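You operate a simulated robot arm through the tools that you are given. There is no shell and no other tool. Be economical: measure what you need, move in short steps, check, and stop when the job is done.

The job below is to be done with a simulated robot arm. You get a single attempt, and the scene is never put back.

TASK
Drive the silver cylinder's stopper 5 mm in with the mini press, then switch the press off.
Fine: push the sliding plate right in and leave it in; switch on; set the mini press dial to 5 and leave it there.

It is judged by the outcome, as a careful person would: the job done as asked, and still so three seconds after it is handed in. It fails if anything else is knocked over, pushed out of place, dropped, spilled or broken. Lids that push on must go on centred and level and be pressed home; caps that screw on are set level and turned clockwise until they are tight.

THE ROBOT
A 6-joint arm with a two-finger parallel gripper, fixed in place. Base frame: the origin is at the foot of the arm, x ahead of it, y to its left, z up; the work surface is at about z = 0. Lengths are in m, angles in degrees, forces in N, time in s.
With the tool pointing down near the work surface it reaches from about 0.14 to 0.58 m from the base axis. Its first joint turns from -66.0 to 66.0 degrees. Payload 2.1 kg.
The tool frame sits at the grasp point between the pads (the TCP): z along the fingers, y along the line on which they close. The tips reach 0.03 m beyond it. The gripper opens to 0.094 m. The fingers are 0.028 m wide and 0.01 m thick; the gripper's body (0.05 by 0.096 m) begins 0.055 m behind the TCP.
Orientation is that of the tool frame in the base frame, as [roll, pitch, yaw] about the fixed x, y, z axes, in that order (R = Rz(yaw) Ry(pitch) Rx(roll)). With the fingers straight down and closing along the base's y, the tool's x points along the base's -x, its y along +y and its z along -z.

THE INTERFACE
- The arm moves only by the tool move_arm. Its arguments are lists of equal length, an entry for each row: "gripper": the gripper command, from -1 (shut) to 1 (fully open), values between in proportion; "offset": the shift along the tool's x, y, z in mm, a list of three; "dr": the turn, a rotation vector about the tool's x, y, z in degrees, a list of three. In form: {"gripper": [gripper, ...], "offset": [[x, y, z], ...], "dr": [[ax, ay, az], ...]}. A call has 1 to 8 rows; each row is the pose to reach, as a shift and turn from the pose commanded when the call began, along the tool's axes at that moment. Rows are played at 5 a second. More than 0.05 m and 8.6 degrees between two rows, or a gripper value outside its range, and nothing of the call is played. A pose out of reach is approached as far as the arm can. The call stops where the force on the tool passes 90 N (or 10 N more than at its start, if that is more) or the arm is blocked; 0.2 s more then pass. The fingers move at their own pace (about 0.072 m/s each) and stop on an object; they squeeze with about 33 N. The grip force told is the motor's: it shows also when the fingers shut on nothing. Time passes only in rows, and 0.2 s behind the last, so rows that repeat a pose let the fingers close. The reply holds the time, the measured pose of the TCP, the force on the tool along the base axes, the opening and the grip force, in the units named above and with some noise, and new pictures: "show" is both (left out), scene, wrist or none.
- Cameras (640 x 400 px; columns grow to the right, rows downward): "scene" is fixed at [0.0711, -0.3705, 0.5019]; the picture's right is [0.74, -0.67, 0.00], its down [-0.31, -0.35, -0.88] and it looks along [0.59, 0.66, -0.47] (base axes); focal length 376 px, centre (320, 200). "wrist" rides on the gripper at [0.076, 0.014, -0.103] in the tool frame; the picture's right is [-0.18, 0.98, 0.00], its down [-0.75, -0.14, -0.64] and it looks along [-0.63, -0.12, 0.77] (tool axes); focal length 243 px, centre (320, 200). There is no depth. A picture from a camera that has moved, and an enlarged one, comes with that camera's place and axes in the base frame and with its lens. The place of the scene camera against the robot may be out by one fixed shift of up to 0.018 m in any direction.
- inspect(camera, box): a new picture of the part [left, top, right, bottom] of that camera's present view, enlarged. No time passes.
- finish_job(): hands the job in; it is judged then, once.

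Go step by step. Nothing tells you positions but the pictures and the camera data: compare them with the known pose of the tool, close in by small moves and look again before you grip or let go. The budget is 120 turns and 170 pictures, counting those below and the enlarged ones. Unless the task says otherwise, let go and move clear before handing in, and close with one line.

The tools are called after "Emit:" as a command line: name --argument value ..., lists and objects as JSON in quotes. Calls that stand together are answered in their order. move_arm: Moves the arm, as the interface text tells. Its arguments: {"type":"object","properties":{"gripper":{"type":"array","items":{"type":"number"}},"offset":{"type":"array","items":{"type":"array","items":{"type":"number"}}},"dr":{"type":"array","items":{"type":"array","items":{"type":"number"}}},"show":{"type":"string","enum":["both","scene","wrist","none"]}},"required":["gripper","offset","dr"]} The other tools are called the same way: inspect (camera, box) takes an enlarged picture of a part of a camera's view; finish_job () hands the job in.

At the start:

```text
clock: 0.0
tcp_pos: [0.3177, 0.168, 0.312]
ee_rot: [-179.9, 0.0, 180.0]
wrist_force: [-0.2, 0.4, 0.2]
grip_width: 0.0942
finger_force: 0.1
```

scene: 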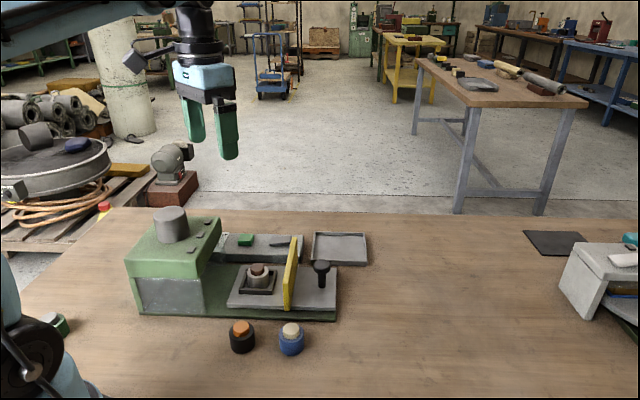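
wrist: 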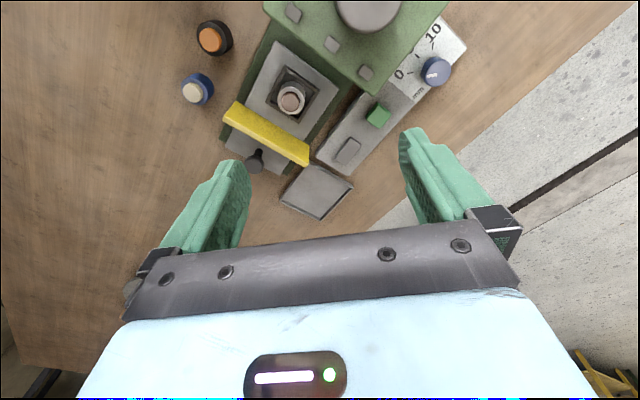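

I see a green press with a sliding plate (silver cylinder in its nest, yellow guard, black knob), a control strip with a dial and buttons, and other cylinders. I'll enlarge both views first.

Emit:
inspect --camera "scene" --box '[110, 190, 390, 365]'

Emit:
inspect --camera "wrist" --box '[170, 0, 490, 200]'

```text
2.29 times, centred on (250, 278) of scene
camera zoom: at [0.0711, -0.3705, 0.5019], right [0.74, -0.67, 0.0], down [-0.31, -0.35, -0.88], along [0.59, 0.66, -0.47], focal length 858 px, centre (480, 23)
```

zoom: 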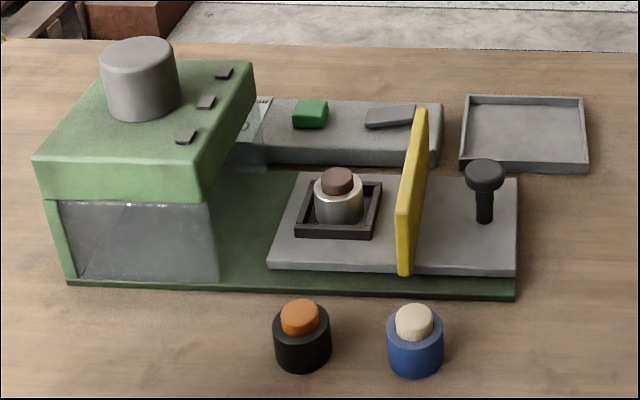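

```text
2.00 times, centred on (330, 100) of wrist
camera zoom: at [0.2421, 0.1832, 0.4144], right [0.18, 0.98, 0.0], down [0.75, -0.14, 0.64], along [0.63, -0.12, -0.77], focal length 485 px, centre (300, 400)
```

zoom: 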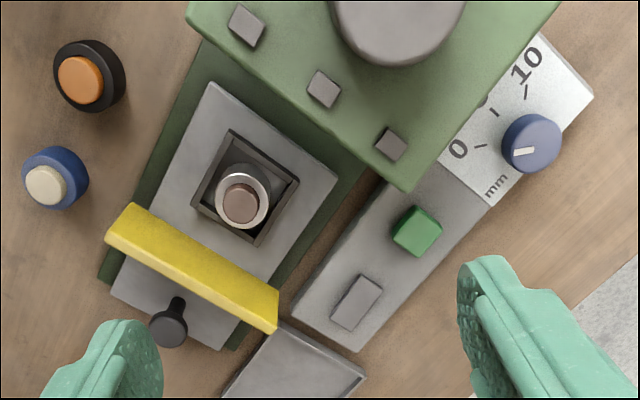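

The silver cylinder already sits in the plate's nest. The dial looks to be near (0.35, 0.32), the green button near (0.40, 0.245), the rocker near (0.45, 0.19) and the plate handle near (0.43, 0.04). I'll move above the dial to get a second view.

Emit:
move_arm --gripper '[1, 1, 1, 1]' --offset '[[-8, 30, 10], [-16, 60, 20], [-24, 90, 30], [-30, 120, 40]]' --dr '[[0, 0, 0], [0, 0, 0], [0, 0, 0], [0, 0, 0]]'

```text
clock: 1.0
tcp_pos: [0.3477, 0.2885, 0.2721]
ee_rot: [-179.9, 0.0, 179.9]
wrist_force: [-0.7, 0.2, -0.2]
grip_width: 0.0941
finger_force: 0.1
camera wrist: at [0.2722, 0.3043, 0.3747], right [0.19, 0.98, 0.0], down [0.75, -0.14, 0.64], along [0.63, -0.12, -0.77], focal length 243 px, centre (320, 200)
```

scene: 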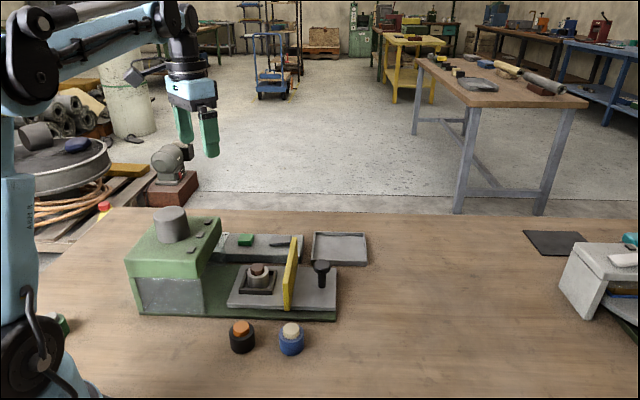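
wrist: 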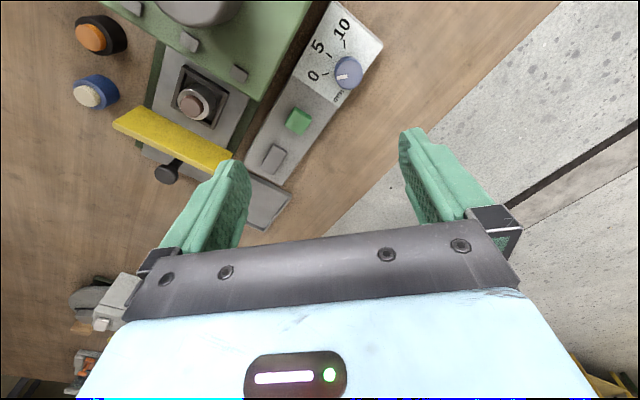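

Emit:
inspect --camera "wrist" --box '[270, 0, 430, 100]'

Emit:
inspect --camera "wrist" --box '[110, 0, 350, 150]'

```text
4.00 times, centred on (350, 50) of wrist
camera zoom: at [0.2722, 0.3043, 0.3747], right [0.19, 0.98, 0.0], down [0.75, -0.14, 0.64], along [0.63, -0.12, -0.77], focal length 970 px, centre (200, 800)
```

zoom: 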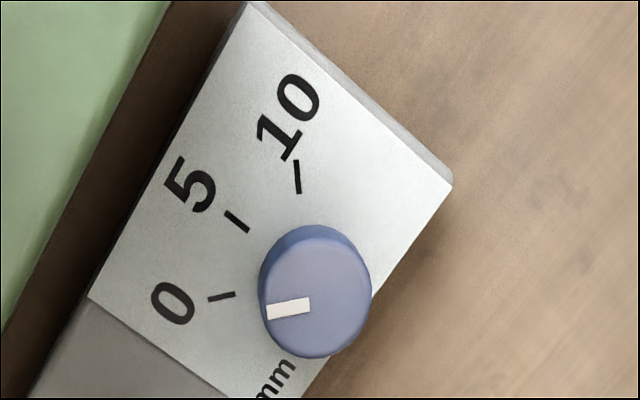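

```text
2.67 times, centred on (230, 75) of wrist
camera zoom: at [0.2722, 0.3043, 0.3747], right [0.19, 0.98, 0.0], down [0.75, -0.14, 0.64], along [0.63, -0.12, -0.77], focal length 647 px, centre (560, 533)
```

zoom: 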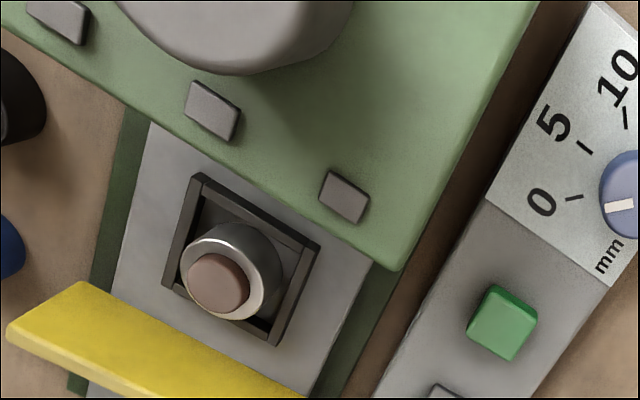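

The pointer is at 0. The knob centre is about (0.352, 0.326) with its top at z≈0.039, and the 5 mark is 45° clockwise from 0. The housing corner is about (0.341, 0.227), 0.114 high. I'll set the dial first with the power off, so I'm moving above the knob now with the camera turned away from the housing.

Emit:
move_arm --gripper '[0.28, 0.28, 0.28, 0.28, 0.28]' --offset '[[-2, 15, 30], [-4, 37, 60], [-4, 37, 95], [-4, 37, 130], [-4, 37, 150]]' --dr '[[0, 0, 7.5], [0, 0, 15], [0, 0, 22.5], [0, 0, 30], [0, 0, 30]]'

```text
clock: 2.2
tcp_pos: [0.3516, 0.3244, 0.1216]
ee_rot: [179.9, 0.0, 149.9]
wrist_force: [0.0, 0.2, 0.2]
grip_width: 0.0602
finger_force: 0.0
camera wrist: at [0.2939, 0.3766, 0.2245], right [0.65, 0.76, 0.0], down [0.58, -0.5, 0.64], along [0.49, -0.42, -0.77], focal length 243 px, centre (320, 200)
```

scene: 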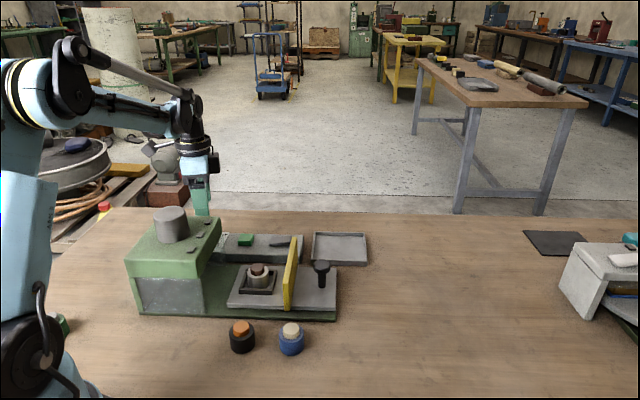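
wrist: 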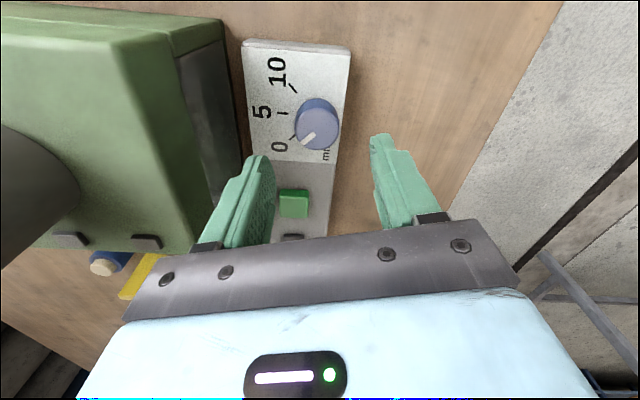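

The knob lies directly under the tool, within about 2 mm. I'll go down to just above it and check.

Emit:
move_arm --gripper '[0.28, 0.28]' --offset '[[0, 0, 22], [0, 0, 45]]' --dr '[[0, 0, 0], [0, 0, 0]]' --show "wrist"

Emit:
inspect --camera "wrist" --box '[220, 60, 420, 260]'

```text
clock: 2.8
tcp_pos: [0.3519, 0.3232, 0.0767]
ee_rot: [180.0, 0.1, 150.0]
wrist_force: [0.0, -0.2, -0.6]
grip_width: 0.0602
finger_force: 0.1
camera wrist: at [0.2939, 0.3756, 0.1793], right [0.65, 0.76, 0.0], down [0.58, -0.5, 0.64], along [0.49, -0.42, -0.77], focal length 243 px, centre (320, 200)
```

wrist: 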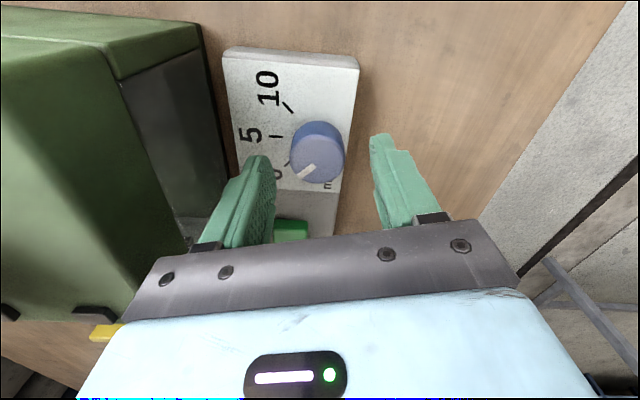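

```text
2.00 times, centred on (320, 160) of wrist
camera zoom: at [0.2939, 0.3756, 0.1793], right [0.65, 0.76, 0.0], down [0.58, -0.5, 0.64], along [0.49, -0.42, -0.77], focal length 485 px, centre (320, 280)
```

zoom: 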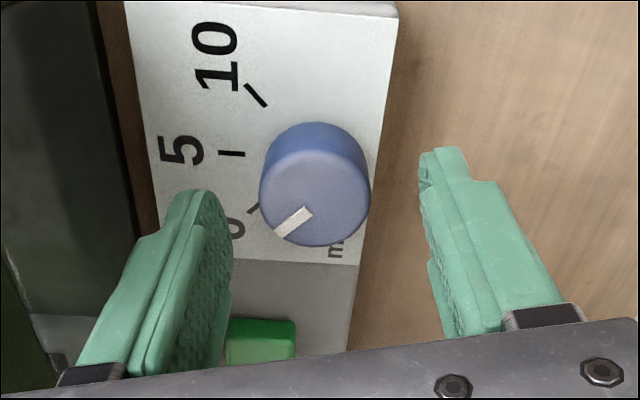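

The knob is nearly centred. I'll shift it slightly, lower 18 mm and watch the force.

Emit:
move_arm --gripper '[0.28, 0.28, 0.28]' --offset '[[-2, -1, 6], [-2, -1, 12], [-2, -1, 18]]' --dr '[[0, 0, 0], [0, 0, 0], [0, 0, 0]]' --show "wrist"

Emit:
inspect --camera "wrist" --box '[220, 80, 420, 240]'

Emit:
inspect --camera "scene" --box '[120, 150, 280, 270]'

```text
clock: 3.6
tcp_pos: [0.3536, 0.3218, 0.059]
ee_rot: [180.0, 0.0, 150.0]
wrist_force: [0.3, -0.2, 0.5]
grip_width: 0.0602
finger_force: 0.0
camera wrist: at [0.2946, 0.3738, 0.1613], right [0.65, 0.76, 0.0], down [0.58, -0.5, 0.64], along [0.49, -0.42, -0.77], focal length 243 px, centre (320, 200)
```

wrist: 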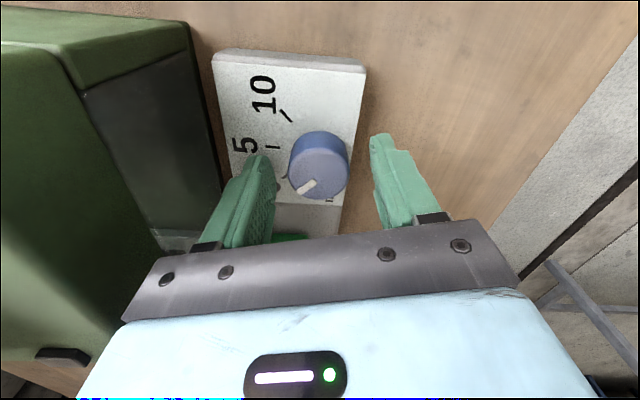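

```text
2.50 times, centred on (320, 160) of wrist
camera zoom: at [0.2946, 0.3738, 0.1613], right [0.65, 0.76, 0.0], down [0.58, -0.5, 0.64], along [0.49, -0.42, -0.77], focal length 606 px, centre (320, 300)
```

zoom: 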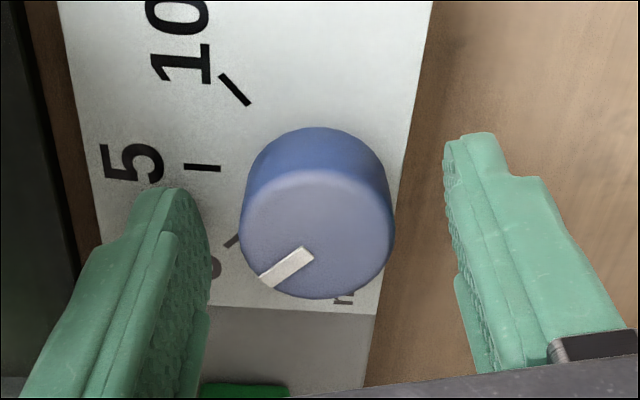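

```text
3.33 times, centred on (200, 210) of scene
camera zoom: at [0.0711, -0.3705, 0.5019], right [0.74, -0.67, 0.0], down [-0.31, -0.35, -0.88], along [0.59, 0.66, -0.47], focal length 1252 px, centre (720, 167)
```

zoom: 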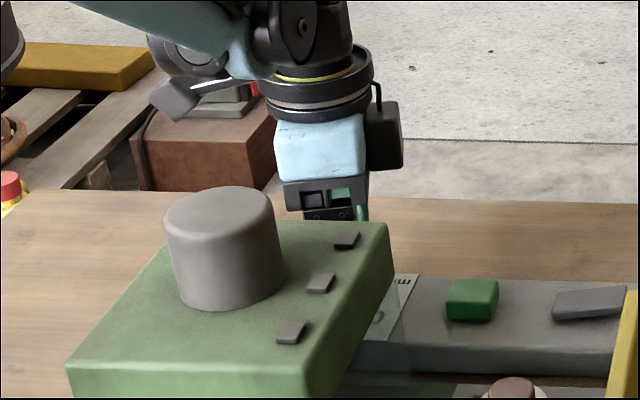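

The tips are about 5 mm above the panel and straddle the knob. I'll close on it.

Emit:
move_arm --gripper '[0, -0.3, -0.6, -0.6]' --offset '[[0, 0, 0], [0, 0, 0], [0, 0, 0], [0, 0, 0]]' --dr '[[0, 0, 0], [0, 0, 0], [0, 0, 0], [0, 0, 0]]' --show "wrist"

```text
clock: 4.6
tcp_pos: [0.3521, 0.3217, 0.0589]
ee_rot: [-180.0, 0.0, 150.0]
wrist_force: [1.8, 0.5, -4.2]
grip_width: 0.0334
finger_force: 44.9
camera wrist: at [0.2946, 0.3739, 0.1613], right [0.65, 0.76, 0.0], down [0.58, -0.5, 0.64], along [0.49, -0.42, -0.77], focal length 243 px, centre (320, 200)
```

wrist: 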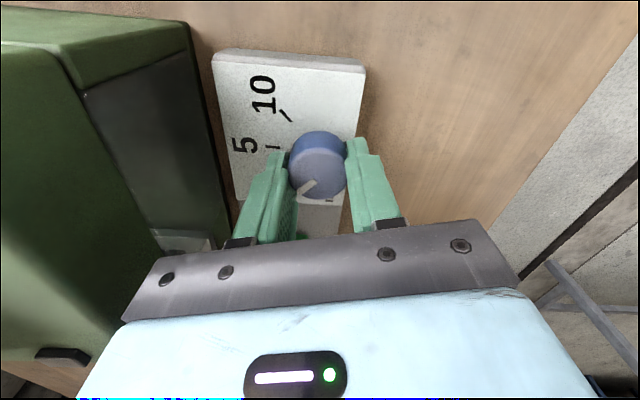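

Both pads are on the knob with low side force. I'll turn it 45° clockwise.

Emit:
move_arm --gripper '[-0.6, -0.6, -0.6, -0.6, -0.6, -0.6, -0.6, -0.6]' --offset '[[0, 0, 0], [0, 0, 0], [0, 0, 0], [0, 0, 0], [0, 0, 0], [0, 0, 0], [0, 0, 0], [0, 0, 0]]' --dr '[[0, 0, 6.5], [0, 0, 13], [0, 0, 19.5], [0, 0, 26], [0, 0, 32.5], [0, 0, 39], [0, 0, 45], [0, 0, 45]]' --show "wrist"

Emit:
inspect --camera "wrist" --box '[220, 80, 420, 240]'

```text
clock: 6.4
tcp_pos: [0.3506, 0.3195, 0.0591]
ee_rot: [-179.2, 0.5, 104.9]
wrist_force: [-25.2, -34.7, 7.2]
grip_width: 0.0336
finger_force: 44.8
camera wrist: at [0.3467, 0.4005, 0.1604], right [1.0, 0.07, -0.01], down [0.06, -0.76, 0.65], along [0.04, -0.65, -0.76], focal length 243 px, centre (320, 200)
```

wrist: 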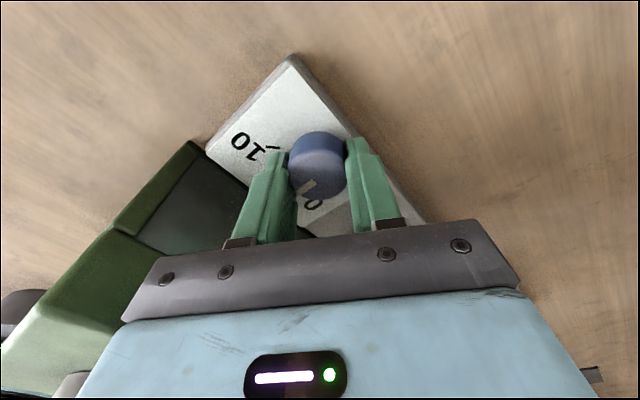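

```text
2.50 times, centred on (320, 160) of wrist
camera zoom: at [0.3467, 0.4005, 0.1604], right [1.0, 0.07, -0.01], down [0.06, -0.76, 0.65], along [0.04, -0.65, -0.76], focal length 606 px, centre (320, 300)
```

zoom: 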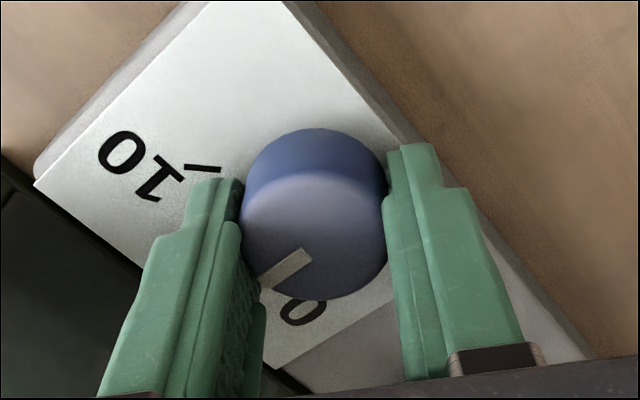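

It has turned together with the gripper. I'll open and lift to read the pointer.

Emit:
move_arm --gripper '[0, 0.28, 0.28, 0.28, 0.28, 0.28]' --offset '[[0, 0, 0], [0, 0, 0], [0, 0, -15], [0, 0, -40], [0, 0, -70], [0, 0, -100]]' --dr '[[0, 0, 0], [0, 0, 0], [0, 0, 0], [0, 0, 0], [0, 0, 0], [0, 0, 0]]' --show "both"

Emit:
inspect --camera "wrist" --box '[240, 60, 400, 180]'

```text
clock: 7.8
tcp_pos: [0.353, 0.3247, 0.1597]
ee_rot: [180.0, 0.0, 105.0]
wrist_force: [-0.7, -0.3, 0.1]
grip_width: 0.0601
finger_force: 0.0
camera wrist: at [0.3484, 0.4029, 0.2622], right [1.0, 0.08, 0.0], down [0.06, -0.76, 0.64], along [0.05, -0.64, -0.77], focal length 243 px, centre (320, 200)
```

scene: 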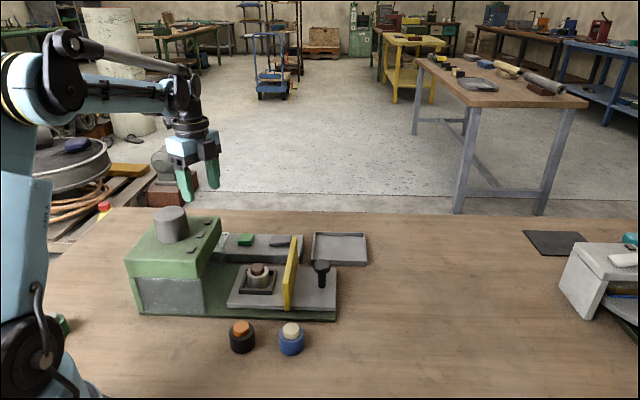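
wrist: 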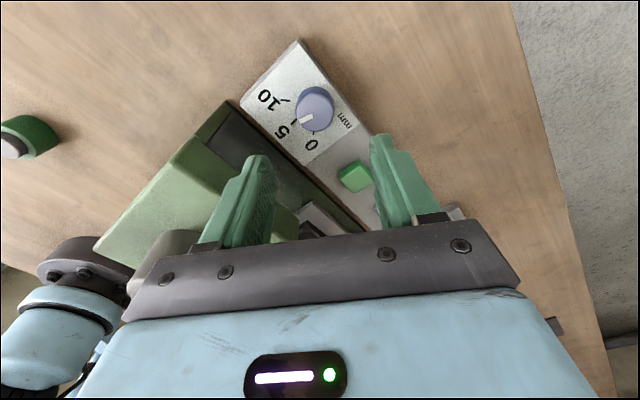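

```text
3.33 times, centred on (320, 120) of wrist
camera zoom: at [0.3484, 0.4029, 0.2622], right [1.0, 0.08, 0.0], down [0.06, -0.76, 0.64], along [0.05, -0.64, -0.77], focal length 809 px, centre (320, 467)
```

zoom: 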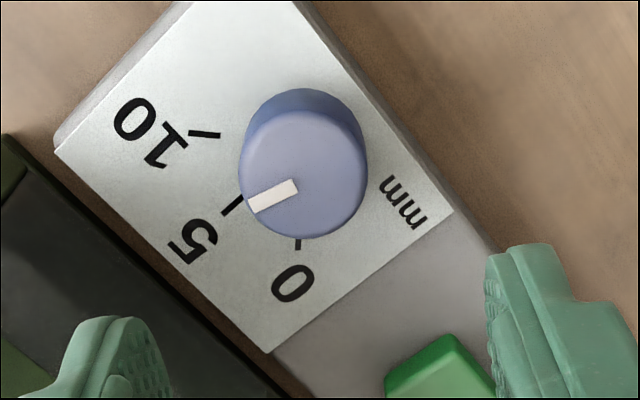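

The panel hasn't moved. I need a more exact pointer angle, so I'll zoom in.

Emit:
inspect --camera "wrist" --box '[280, 80, 344, 128]'

```text
8.33 times, centred on (312, 104) of wrist
camera zoom: at [0.3484, 0.4029, 0.2622], right [1.0, 0.08, 0.0], down [0.06, -0.76, 0.64], along [0.05, -0.64, -0.77], focal length 2022 px, centre (387, 1000)
```

zoom: 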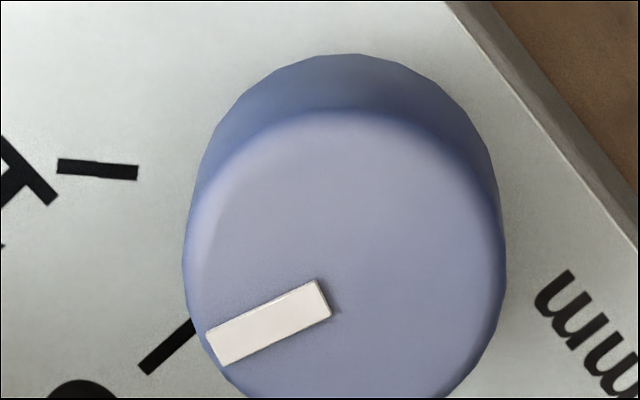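

The pointer reads about 208°, where 5 is at 225°, so it overshot to roughly 6.8. This probably happened on release, because the grip was about 3 mm off centre. I'll re-grip centred and check before turning back.

Emit:
move_arm --gripper '[0.28, 0.28, 0.28, 0.1, -0.15, -0.6, -0.6]' --offset '[[0, -3, 30], [0, -3, 65], [0, -3, 101], [0, -3, 101], [0, -3, 101], [0, -3, 101], [0, -3, 101]]' --dr '[[0, 0, 0], [0, 0, 0], [0, 0, 0], [0, 0, 0], [0, 0, 0], [0, 0, 0], [0, 0, 0]]' --show "none"

Emit:
inspect --camera "wrist" --box '[270, 110, 370, 210]'

```text
clock: 9.4
tcp_pos: [0.3491, 0.3227, 0.0571]
ee_rot: [-179.8, 0.0, 105.0]
wrist_force: [-14.5, -6.5, -10.8]
grip_width: 0.0335
finger_force: 45.4
```

```text
4.00 times, centred on (320, 160) of wrist
camera zoom: at [0.3448, 0.4017, 0.1587], right [1.0, 0.08, 0.0], down [0.06, -0.76, 0.64], along [0.05, -0.64, -0.77], focal length 970 px, centre (320, 360)
```

zoom: 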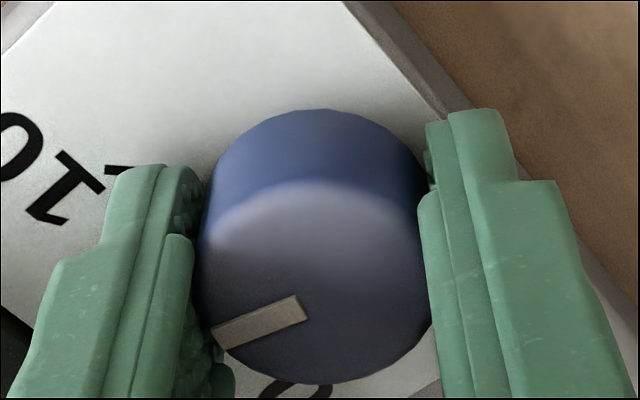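

The pointer is at about 206°. I'll turn back (counter-clockwise) about 18°, then release slowly.

Emit:
move_arm --gripper '[-0.6, -0.6, -0.6, -0.6, -0.6]' --offset '[[0, -1, 0], [0, -1, 0], [0, -1, 0], [0, -1, 0], [0, -1, 0]]' --dr '[[0, 0, 0], [0, 0, -6], [0, 0, -12], [0, 0, -18], [0, 0, -18]]' --show "none"

Emit:
inspect --camera "wrist" --box '[270, 110, 370, 210]'

```text
clock: 10.6
tcp_pos: [0.3506, 0.3225, 0.058]
ee_rot: [179.8, -0.1, 122.9]
wrist_force: [7.1, 12.5, -32.0]
grip_width: 0.0334
finger_force: 45.1
```

```text
4.00 times, centred on (320, 160) of wrist
camera zoom: at [0.3209, 0.3955, 0.16], right [0.92, 0.38, 0.0], down [0.29, -0.71, 0.64], along [0.25, -0.59, -0.77], focal length 970 px, centre (320, 360)
```

zoom: 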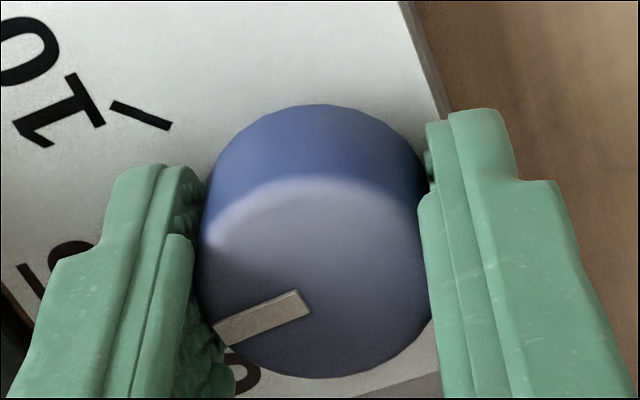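

The knob has turned with the gripper. I'll release and lift to read it.

Emit:
move_arm --gripper '[-0.2, -0.1, 0.28, 0.28, 0.28, 0.28, 0.28]' --offset '[[0, 0, 0], [0, 0, 0], [0, 0, 0], [0, 0, -15], [0, 0, -40], [0, 0, -70], [0, 0, -100]]' --dr '[[0, 0, 0], [0, 0, 0], [0, 0, 0], [0, 0, 0], [0, 0, 0], [0, 0, 0], [0, 0, 0]]' --show "wrist"

Emit:
inspect --camera "wrist" --box '[270, 70, 350, 130]'

```text
clock: 12.2
tcp_pos: [0.3495, 0.3214, 0.1583]
ee_rot: [179.9, -0.1, 123.0]
wrist_force: [0.0, -0.6, -0.1]
grip_width: 0.0599
finger_force: 0.0
camera wrist: at [0.3213, 0.395, 0.2597], right [0.92, 0.38, 0.0], down [0.29, -0.71, 0.64], along [0.24, -0.59, -0.77], focal length 243 px, centre (320, 200)
```

wrist: 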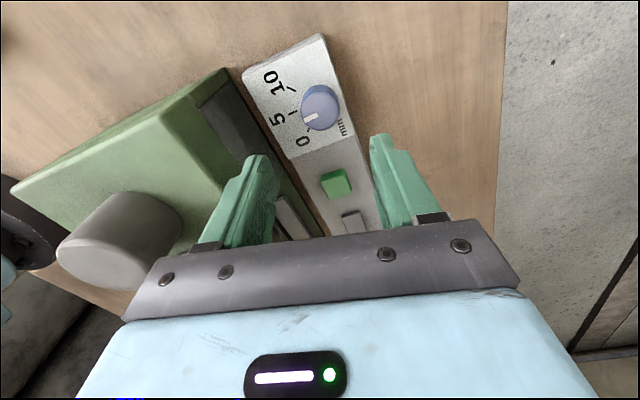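

```text
6.67 times, centred on (310, 100) of wrist
camera zoom: at [0.3213, 0.395, 0.2597], right [0.92, 0.38, 0.0], down [0.29, -0.71, 0.64], along [0.24, -0.59, -0.77], focal length 1618 px, centre (387, 867)
```

zoom: 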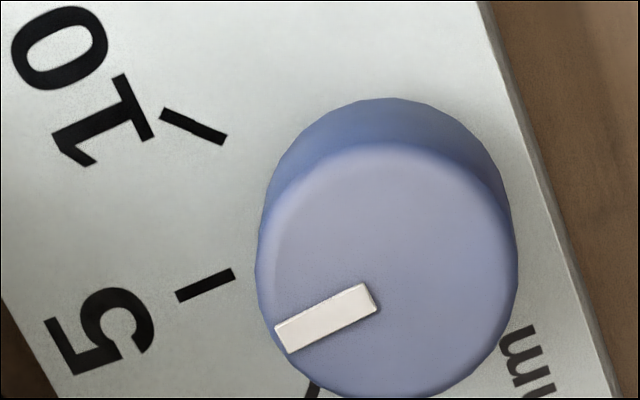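

Emit:
inspect --camera "wrist" --box '[286, 94, 334, 130]'

```text
11.11 times, centred on (310, 112) of wrist
camera zoom: at [0.3213, 0.395, 0.2597], right [0.92, 0.38, 0.0], down [0.29, -0.71, 0.64], along [0.24, -0.59, -0.77], focal length 2696 px, centre (431, 1178)
```

zoom: 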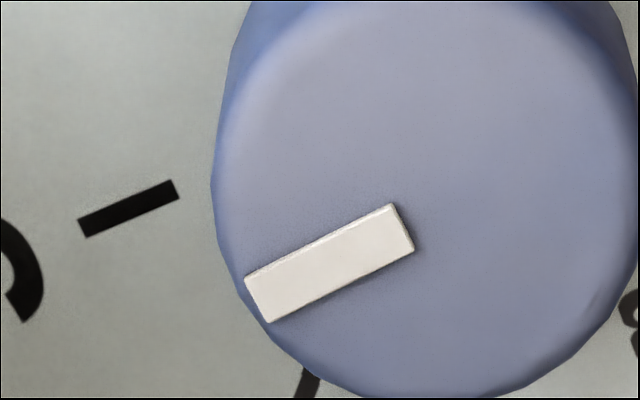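

The pointer is at about 229° against 224.7° for the 5 tick, so it reads about 4.5. I'll re-grip centred and nudge it 4.5° clockwise.

Emit:
move_arm --gripper '[0.28, 0.28, 0.28, 0.1, -0.15, -0.5, -0.5]' --offset '[[1.5, 1, 30], [1.5, 1, 65], [1.5, 1, 99], [1.5, 1, 99], [1.5, 1, 99], [1.5, 1, 99], [1.5, 1, 99]]' --dr '[[0, 0, 0], [0, 0, 0], [0, 0, 0], [0, 0, 0], [0, 0, 0], [0, 0, 0], [0, 0, 0]]' --show "none"

Emit:
move_arm --gripper '[-0.5, -0.5, -0.5]' --offset '[[0, 0, 0], [0, 0, 0], [0, 0, 0]]' --dr '[[0, 0, 2.3], [0, 0, 4.5], [0, 0, 4.5]]' --show "none"

Emit:
move_arm --gripper '[-0.2, -0.1, 0.28, 0.28, 0.28, 0.28, 0.28]' --offset '[[0, 0, 0], [0, 0, 0], [0, 0, 0], [0, 0, -15], [0, 0, -40], [0, 0, -70], [0, 0, -100]]' --dr '[[0, 0, 0], [0, 0, 0], [0, 0, 0], [0, 0, 0], [0, 0, 0], [0, 0, 0], [0, 0, 0]]' --show "wrist"

Emit:
inspect --camera "wrist" --box '[286, 94, 334, 130]'

```text
clock: 13.8
tcp_pos: [0.35, 0.3242, 0.0606]
ee_rot: [179.9, 0.0, 123.0]
wrist_force: [10.6, 9.4, -10.9]
grip_width: 0.0329
finger_force: 45.0
```

```text
clock: 14.6
tcp_pos: [0.3494, 0.3231, 0.061]
ee_rot: [179.9, 0.0, 118.4]
wrist_force: [7.2, 7.9, 8.3]
grip_width: 0.0332
finger_force: 45.0
```

```text
clock: 16.2
tcp_pos: [0.3495, 0.3247, 0.1599]
ee_rot: [179.9, 0.0, 118.5]
wrist_force: [0.0, -0.6, -0.5]
grip_width: 0.0604
finger_force: 0.0
camera wrist: at [0.3265, 0.4, 0.2618], right [0.95, 0.31, 0.0], down [0.24, -0.73, 0.64], along [0.2, -0.61, -0.77], focal length 243 px, centre (320, 200)
```

wrist: 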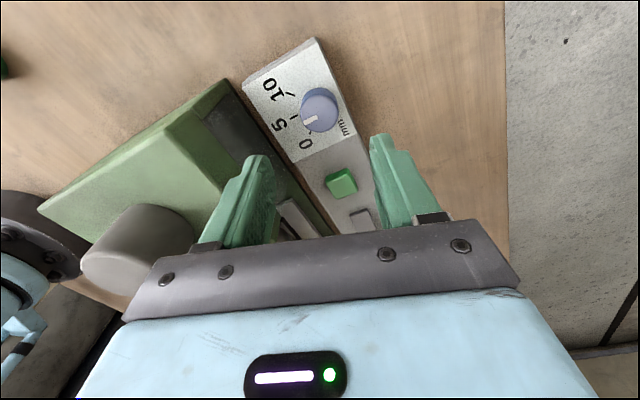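

```text
11.11 times, centred on (310, 112) of wrist
camera zoom: at [0.3265, 0.4, 0.2618], right [0.95, 0.31, 0.0], down [0.24, -0.73, 0.64], along [0.2, -0.61, -0.77], focal length 2696 px, centre (431, 1178)
```

zoom: 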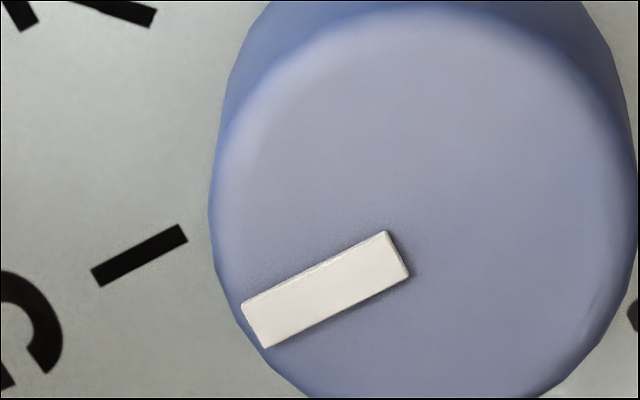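

The pointer now aligns with the 5 mark (225.2° vs 225°). Next is the plate: its handle head is about (0.432, 0.034, 0.062) and it slides along (-0.71, 0.71). I'll travel there with the gripper turning to push sideways.

Emit:
move_arm --gripper '[-1, -1, -1, -1, -1, -1, -1, -1]' --offset '[[-21, -3, -10], [-42, -7, -15], [-63, -10, -20], [-84, -14, -20], [-105, -17, -20], [-126, -20, -20], [-147, -24, -20], [-167, -27, -20]]' --dr '[[0, 0, -6.7], [0, 0, -13.4], [0, 0, -20.1], [0, 0, -26.8], [0, 0, -33.5], [0, 0, -40.2], [0, 0, -46.9], [0, 0, -53.5]]' --show "both"

Emit:
inspect --camera "wrist" --box '[160, 0, 480, 200]'

```text
clock: 18.0
tcp_pos: [0.4042, 0.162, 0.179]
ee_rot: [179.9, 0.0, 172.1]
wrist_force: [0.2, 0.1, -0.4]
grip_width: 0.0
finger_force: 32.9
camera wrist: at [0.3316, 0.1896, 0.2809], right [0.32, 0.95, 0.0], down [0.73, -0.24, 0.64], along [0.61, -0.2, -0.77], focal length 243 px, centre (320, 200)
```

scene: 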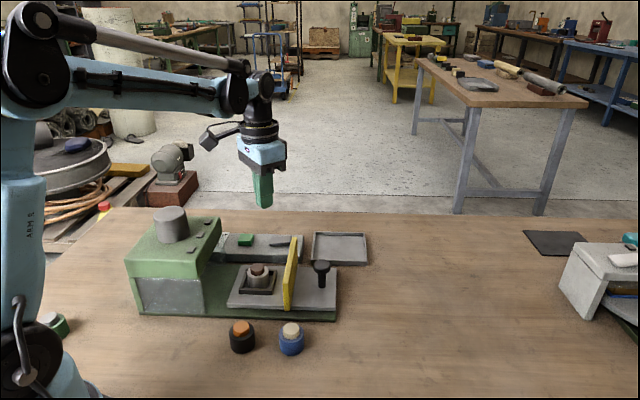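
wrist: 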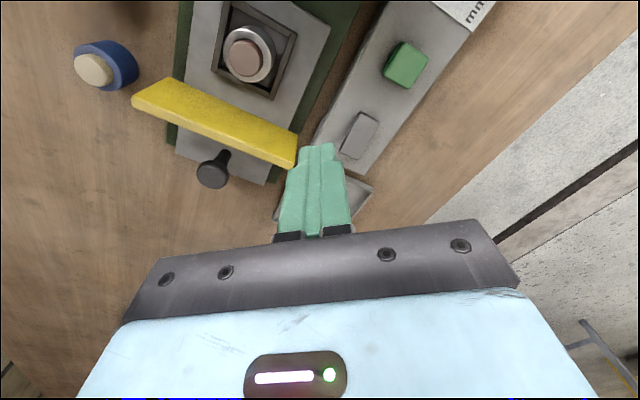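

```text
2.00 times, centred on (320, 100) of wrist
camera zoom: at [0.3316, 0.1896, 0.2809], right [0.32, 0.95, 0.0], down [0.73, -0.24, 0.64], along [0.61, -0.2, -0.77], focal length 485 px, centre (320, 400)
```

zoom: 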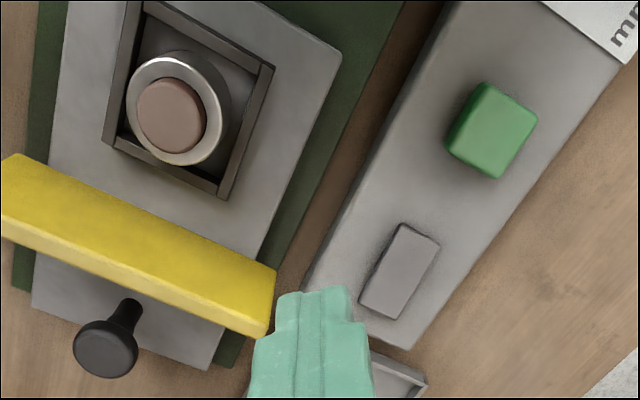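

The handle position is confirmed. I'll carry on to a spot behind the handle.

Emit:
move_arm --gripper '[-1, -1, -1, -1, -1, -1, -1, -1]' --offset '[[-10, -18, 2], [-20, -37, 4], [-30, -55, 7], [-39, -74, 10], [-49, -92, 12], [-59, -110, 14], [-69, -129, 16], [-78, -147, 19]]' --dr '[[0, 0, -6.6], [0, 0, -13.2], [0, 0, -19.8], [0, 0, -26.4], [0, 0, -33], [0, 0, -39.7], [0, 0, -46.3], [0, 0, -53]]' --show "both"

```text
clock: 19.8
tcp_pos: [0.4618, 0.007, 0.16]
ee_rot: [-180.0, -0.1, -134.9]
wrist_force: [0.4, 0.2, -0.2]
grip_width: 0.0001
finger_force: 33.0
camera wrist: at [0.3987, -0.0346, 0.2626], right [-0.57, 0.82, 0.0], down [0.63, 0.43, 0.64], along [0.53, 0.36, -0.77], focal length 243 px, centre (320, 200)
```

scene: 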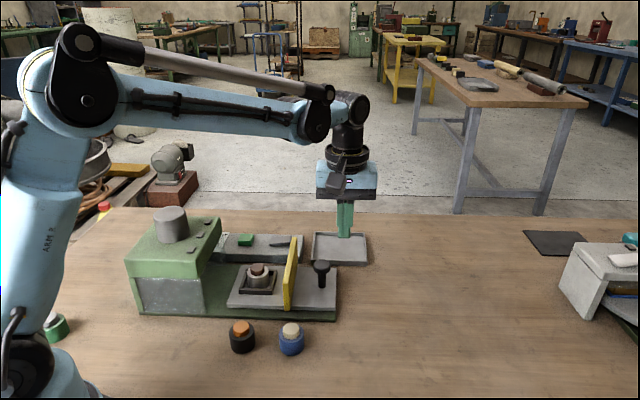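
wrist: 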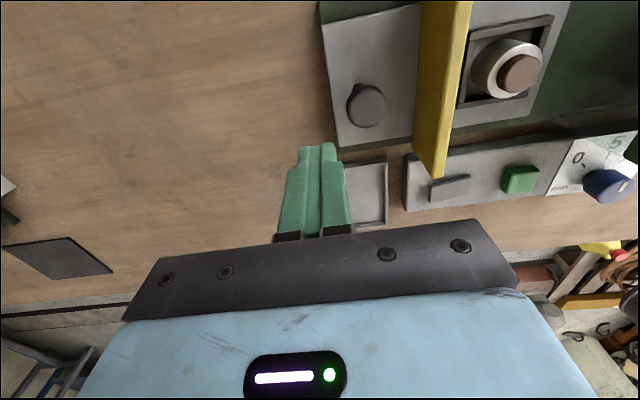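

The tool is 39 mm behind the handle and in line with it. I'll lower, then check from the side.

Emit:
move_arm --gripper '[-1, -1, -1]' --offset '[[1.5, 0, 30], [1.5, 0, 60], [1.5, 0, 90]]' --dr '[[0, 0, 0], [0, 0, 0], [0, 0, 0]]' --show "wrist"

Emit:
inspect --camera "scene" --box '[240, 190, 400, 330]'

```text
clock: 20.6
tcp_pos: [0.4617, 0.0066, 0.0711]
ee_rot: [-180.0, -0.1, -135.0]
wrist_force: [0.2, 0.3, 0.3]
grip_width: 0.0002
finger_force: 32.8
camera wrist: at [0.3981, -0.0352, 0.1739], right [-0.56, 0.83, 0.0], down [0.63, 0.43, 0.64], along [0.53, 0.36, -0.77], focal length 243 px, centre (320, 200)
```

wrist: 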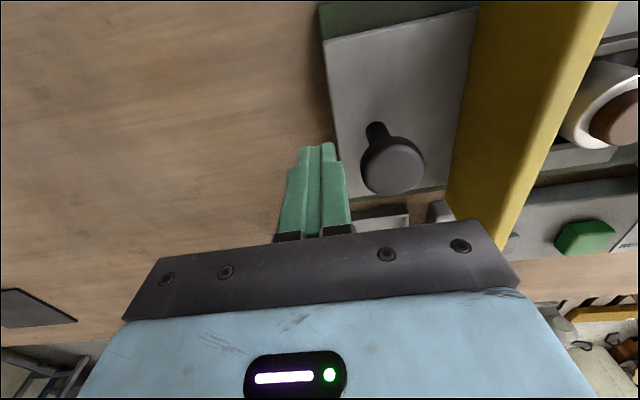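

```text
2.86 times, centred on (320, 260) of scene
camera zoom: at [0.0712, -0.3705, 0.5019], right [0.74, -0.67, 0.0], down [-0.31, -0.35, -0.88], along [0.59, 0.66, -0.47], focal length 1073 px, centre (320, 29)
```

zoom: 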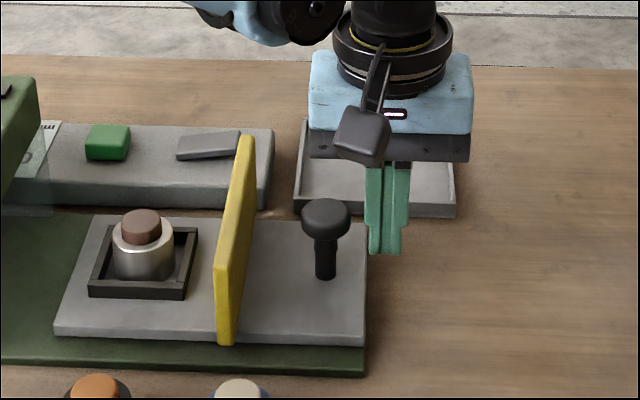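

The fingers are behind the handle at head height. I'll push the plate in steadily.

Emit:
move_arm --gripper '[-1, -1, -1, -1, -1, -1, -1, -1]' --offset '[[0, 8, 0], [0, 15, 0], [0, 23, 0], [0, 31, 0], [0, 40, 0], [0, 50, 0], [0, 60, 0], [0, 70, 0]]' --dr '[[0, 0, 0], [0, 0, 0], [0, 0, 0], [0, 0, 0], [0, 0, 0], [0, 0, 0], [0, 0, 0], [0, 0, 0]]' --show "both"

```text
clock: 22.4
tcp_pos: [0.4124, 0.055, 0.0711]
ee_rot: [179.9, 0.0, -135.0]
wrist_force: [0.9, -1.1, 0.3]
grip_width: 0.0
finger_force: 33.2
camera wrist: at [0.3482, 0.0135, 0.172], right [-0.56, 0.83, 0.0], down [0.63, 0.43, 0.64], along [0.53, 0.36, -0.77], focal length 243 px, centre (320, 200)
```

scene: 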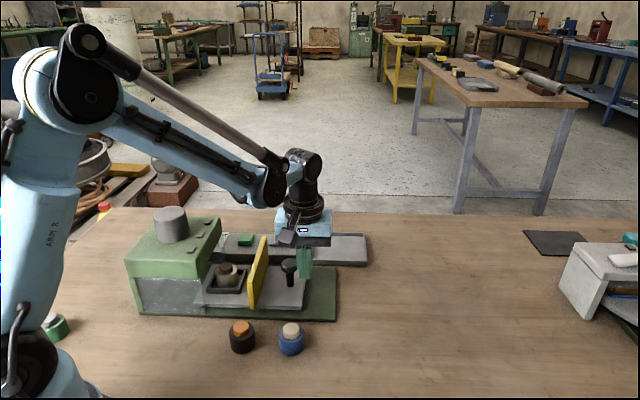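
wrist: 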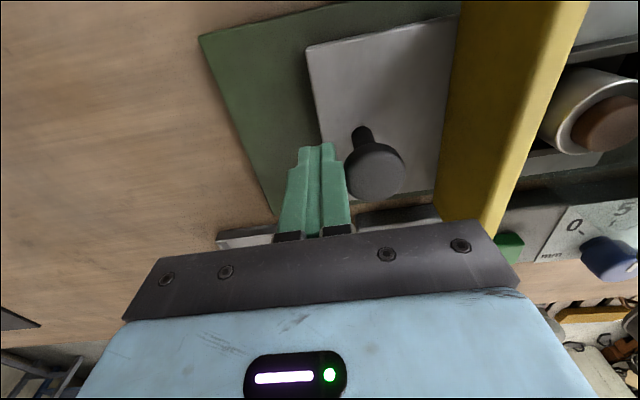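

The plate slides freely at about 1 N. I'll continue.

Emit:
move_arm --gripper '[-1, -1, -1, -1, -1, -1, -1, -1]' --offset '[[0, 10, 0], [0, 20, 0], [0, 30, 0], [0, 40, 0], [0, 48, 0], [0, 55, 0], [0, 61, 0], [0, 66, 0]]' --dr '[[0, 0, 0], [0, 0, 0], [0, 0, 0], [0, 0, 0], [0, 0, 0], [0, 0, 0], [0, 0, 0], [0, 0, 0]]' --show "both"

Emit:
inspect --camera "scene" --box '[120, 190, 360, 330]'

```text
clock: 24.2
tcp_pos: [0.3638, 0.1022, 0.0704]
ee_rot: [179.9, 0.0, -135.0]
wrist_force: [1.3, -0.9, -0.4]
grip_width: 0.0003
finger_force: 33.3
camera wrist: at [0.301, 0.0603, 0.1725], right [-0.56, 0.83, 0.0], down [0.63, 0.43, 0.64], along [0.53, 0.36, -0.77], focal length 243 px, centre (320, 200)
```

scene: 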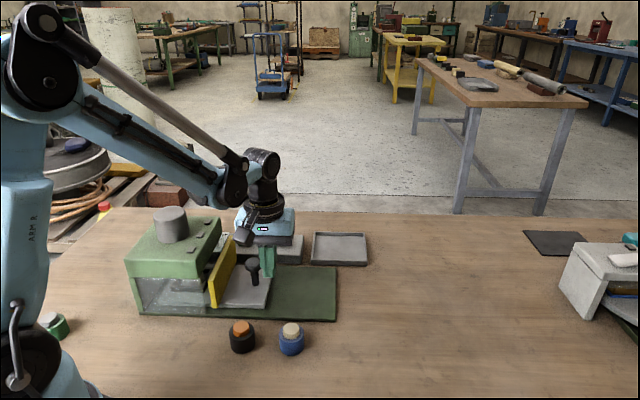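
wrist: 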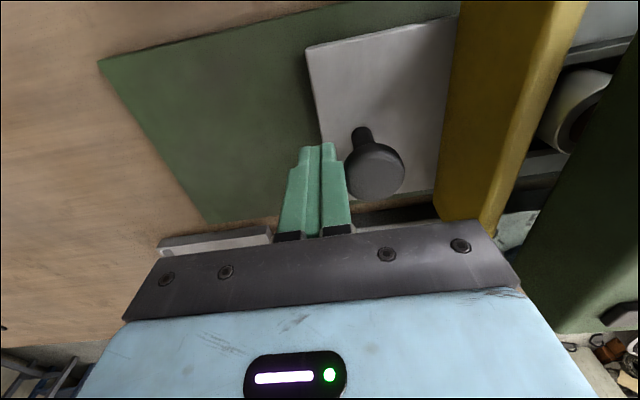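

```text
2.67 times, centred on (240, 260) of scene
camera zoom: at [0.0712, -0.3705, 0.5019], right [0.74, -0.67, 0.0], down [-0.31, -0.35, -0.88], along [0.59, 0.66, -0.47], focal length 1001 px, centre (533, 40)
```

zoom: 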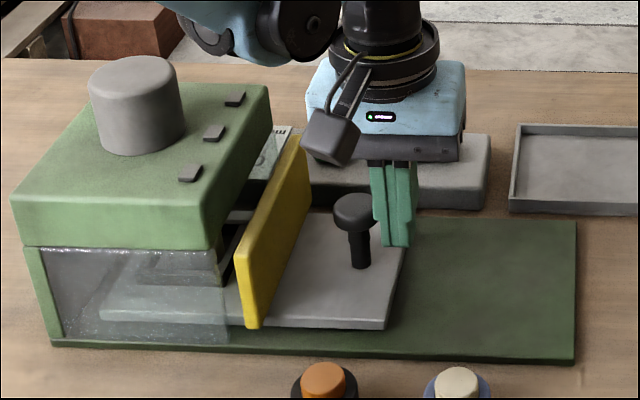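

About 25 mm remain. I'll continue in smaller steps.

Emit:
move_arm --gripper '[-1, -1, -1, -1]' --offset '[[0, 5, 0], [0, 10, 0], [0, 14, 0], [0, 17, 0]]' --dr '[[0, 0, 0], [0, 0, 0], [0, 0, 0], [0, 0, 0]]' --show "none"

Emit:
inspect --camera "scene" --box '[120, 190, 360, 330]'

```text
clock: 25.2
tcp_pos: [0.358, 0.1088, 0.0705]
ee_rot: [-179.0, 0.2, -135.4]
wrist_force: [44.2, -36.6, 11.7]
grip_width: 0.0
finger_force: 32.9
```

```text
2.67 times, centred on (240, 260) of scene
camera zoom: at [0.0711, -0.3705, 0.5019], right [0.74, -0.67, 0.0], down [-0.31, -0.35, -0.88], along [0.59, 0.65, -0.47], focal length 1001 px, centre (533, 40)
```

zoom: 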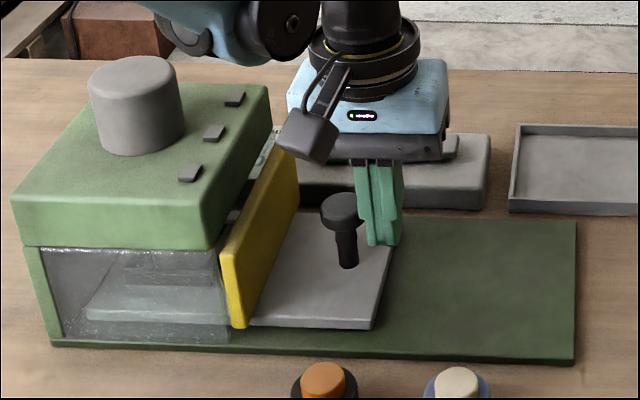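

The push is blocked at about 57 N after 9 mm. I'll check whether that's the end stop or the gripper touching something.

Emit:
inspect --camera "wrist" --box '[320, 0, 640, 240]'

Emit:
inspect --camera "scene" --box '[180, 200, 280, 320]'

```text
1.67 times, centred on (480, 120) of wrist
camera zoom: at [0.2921, 0.0689, 0.1728], right [-0.56, 0.83, -0.02], down [0.63, 0.44, 0.65], along [0.54, 0.35, -0.76], focal length 404 px, centre (53, 333)
```

zoom: 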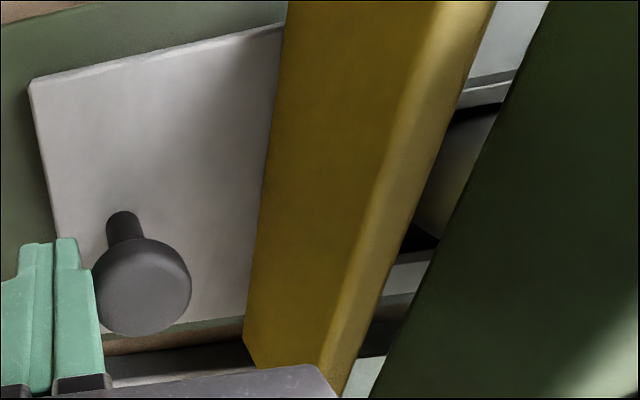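

```text
3.33 times, centred on (230, 260) of scene
camera zoom: at [0.0711, -0.3705, 0.5019], right [0.74, -0.67, 0.0], down [-0.31, -0.35, -0.88], along [0.59, 0.65, -0.47], focal length 1252 px, centre (620, 0)
```

zoom: 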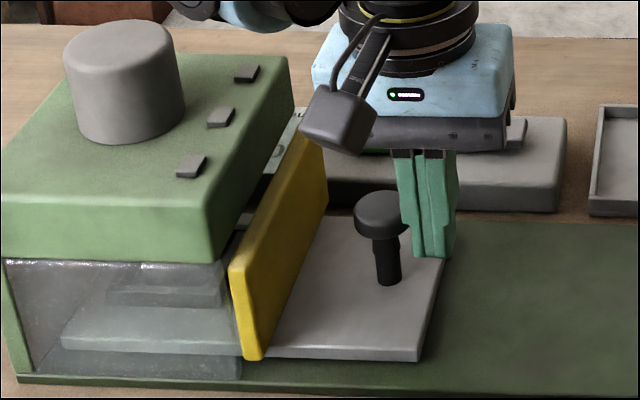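

The handle has travelled about 0.135 m, the guard sits at the housing mouth, and the housing hasn't moved, so this is the end stop. I'll back off, lift and look.

Emit:
move_arm --gripper '[-1, -1, -1, -1, -1, -1]' --offset '[[0, -10, 0], [0, -22, 0], [0, -32, 0], [0, -32, -40], [0, -32, -80], [0, -32, -110]]' --dr '[[0, 0, 0], [0, 0, 0], [0, 0, 0], [0, 0, 0], [0, 0, 0], [0, 0, 0]]' --show "both"

Emit:
inspect --camera "scene" --box '[120, 190, 360, 330]'

Emit:
inspect --camera "wrist" --box '[320, 0, 640, 200]'

```text
clock: 26.6
tcp_pos: [0.3752, 0.0908, 0.1802]
ee_rot: [-179.9, 0.0, -135.0]
wrist_force: [0.6, 0.0, -0.2]
grip_width: 0.0001
finger_force: 32.6
camera wrist: at [0.3119, 0.049, 0.2822], right [-0.56, 0.83, 0.0], down [0.63, 0.43, 0.64], along [0.53, 0.36, -0.77], focal length 243 px, centre (320, 200)
```

scene: 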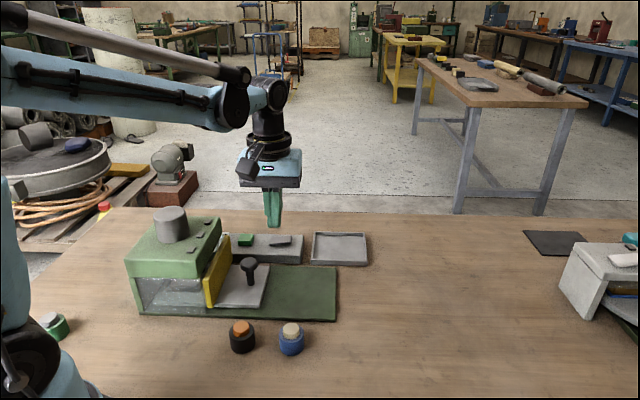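
wrist: 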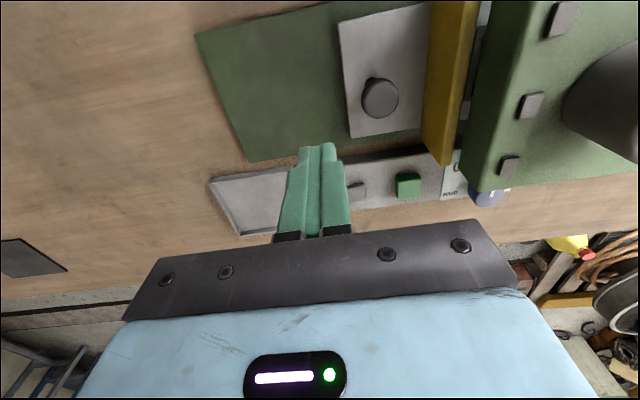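

```text
2.67 times, centred on (240, 260) of scene
camera zoom: at [0.0711, -0.3705, 0.5019], right [0.74, -0.67, 0.0], down [-0.31, -0.35, -0.88], along [0.59, 0.66, -0.47], focal length 1001 px, centre (533, 40)
```

zoom: 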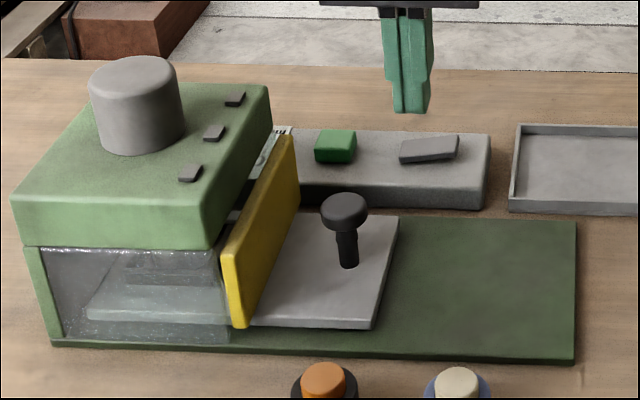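

```text
2.00 times, centred on (480, 100) of wrist
camera zoom: at [0.3119, 0.049, 0.2822], right [-0.56, 0.83, 0.0], down [0.63, 0.43, 0.64], along [0.53, 0.36, -0.77], focal length 485 px, centre (0, 400)
```

zoom: 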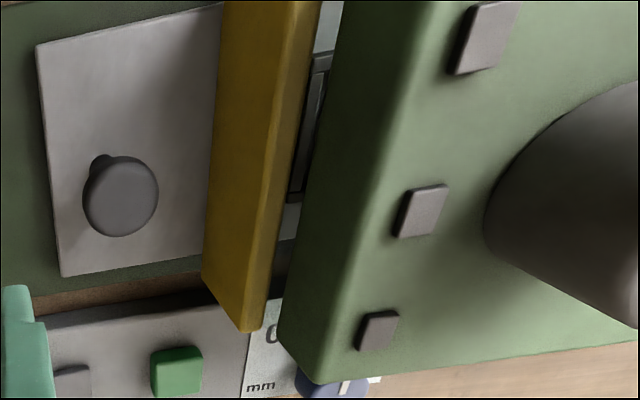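

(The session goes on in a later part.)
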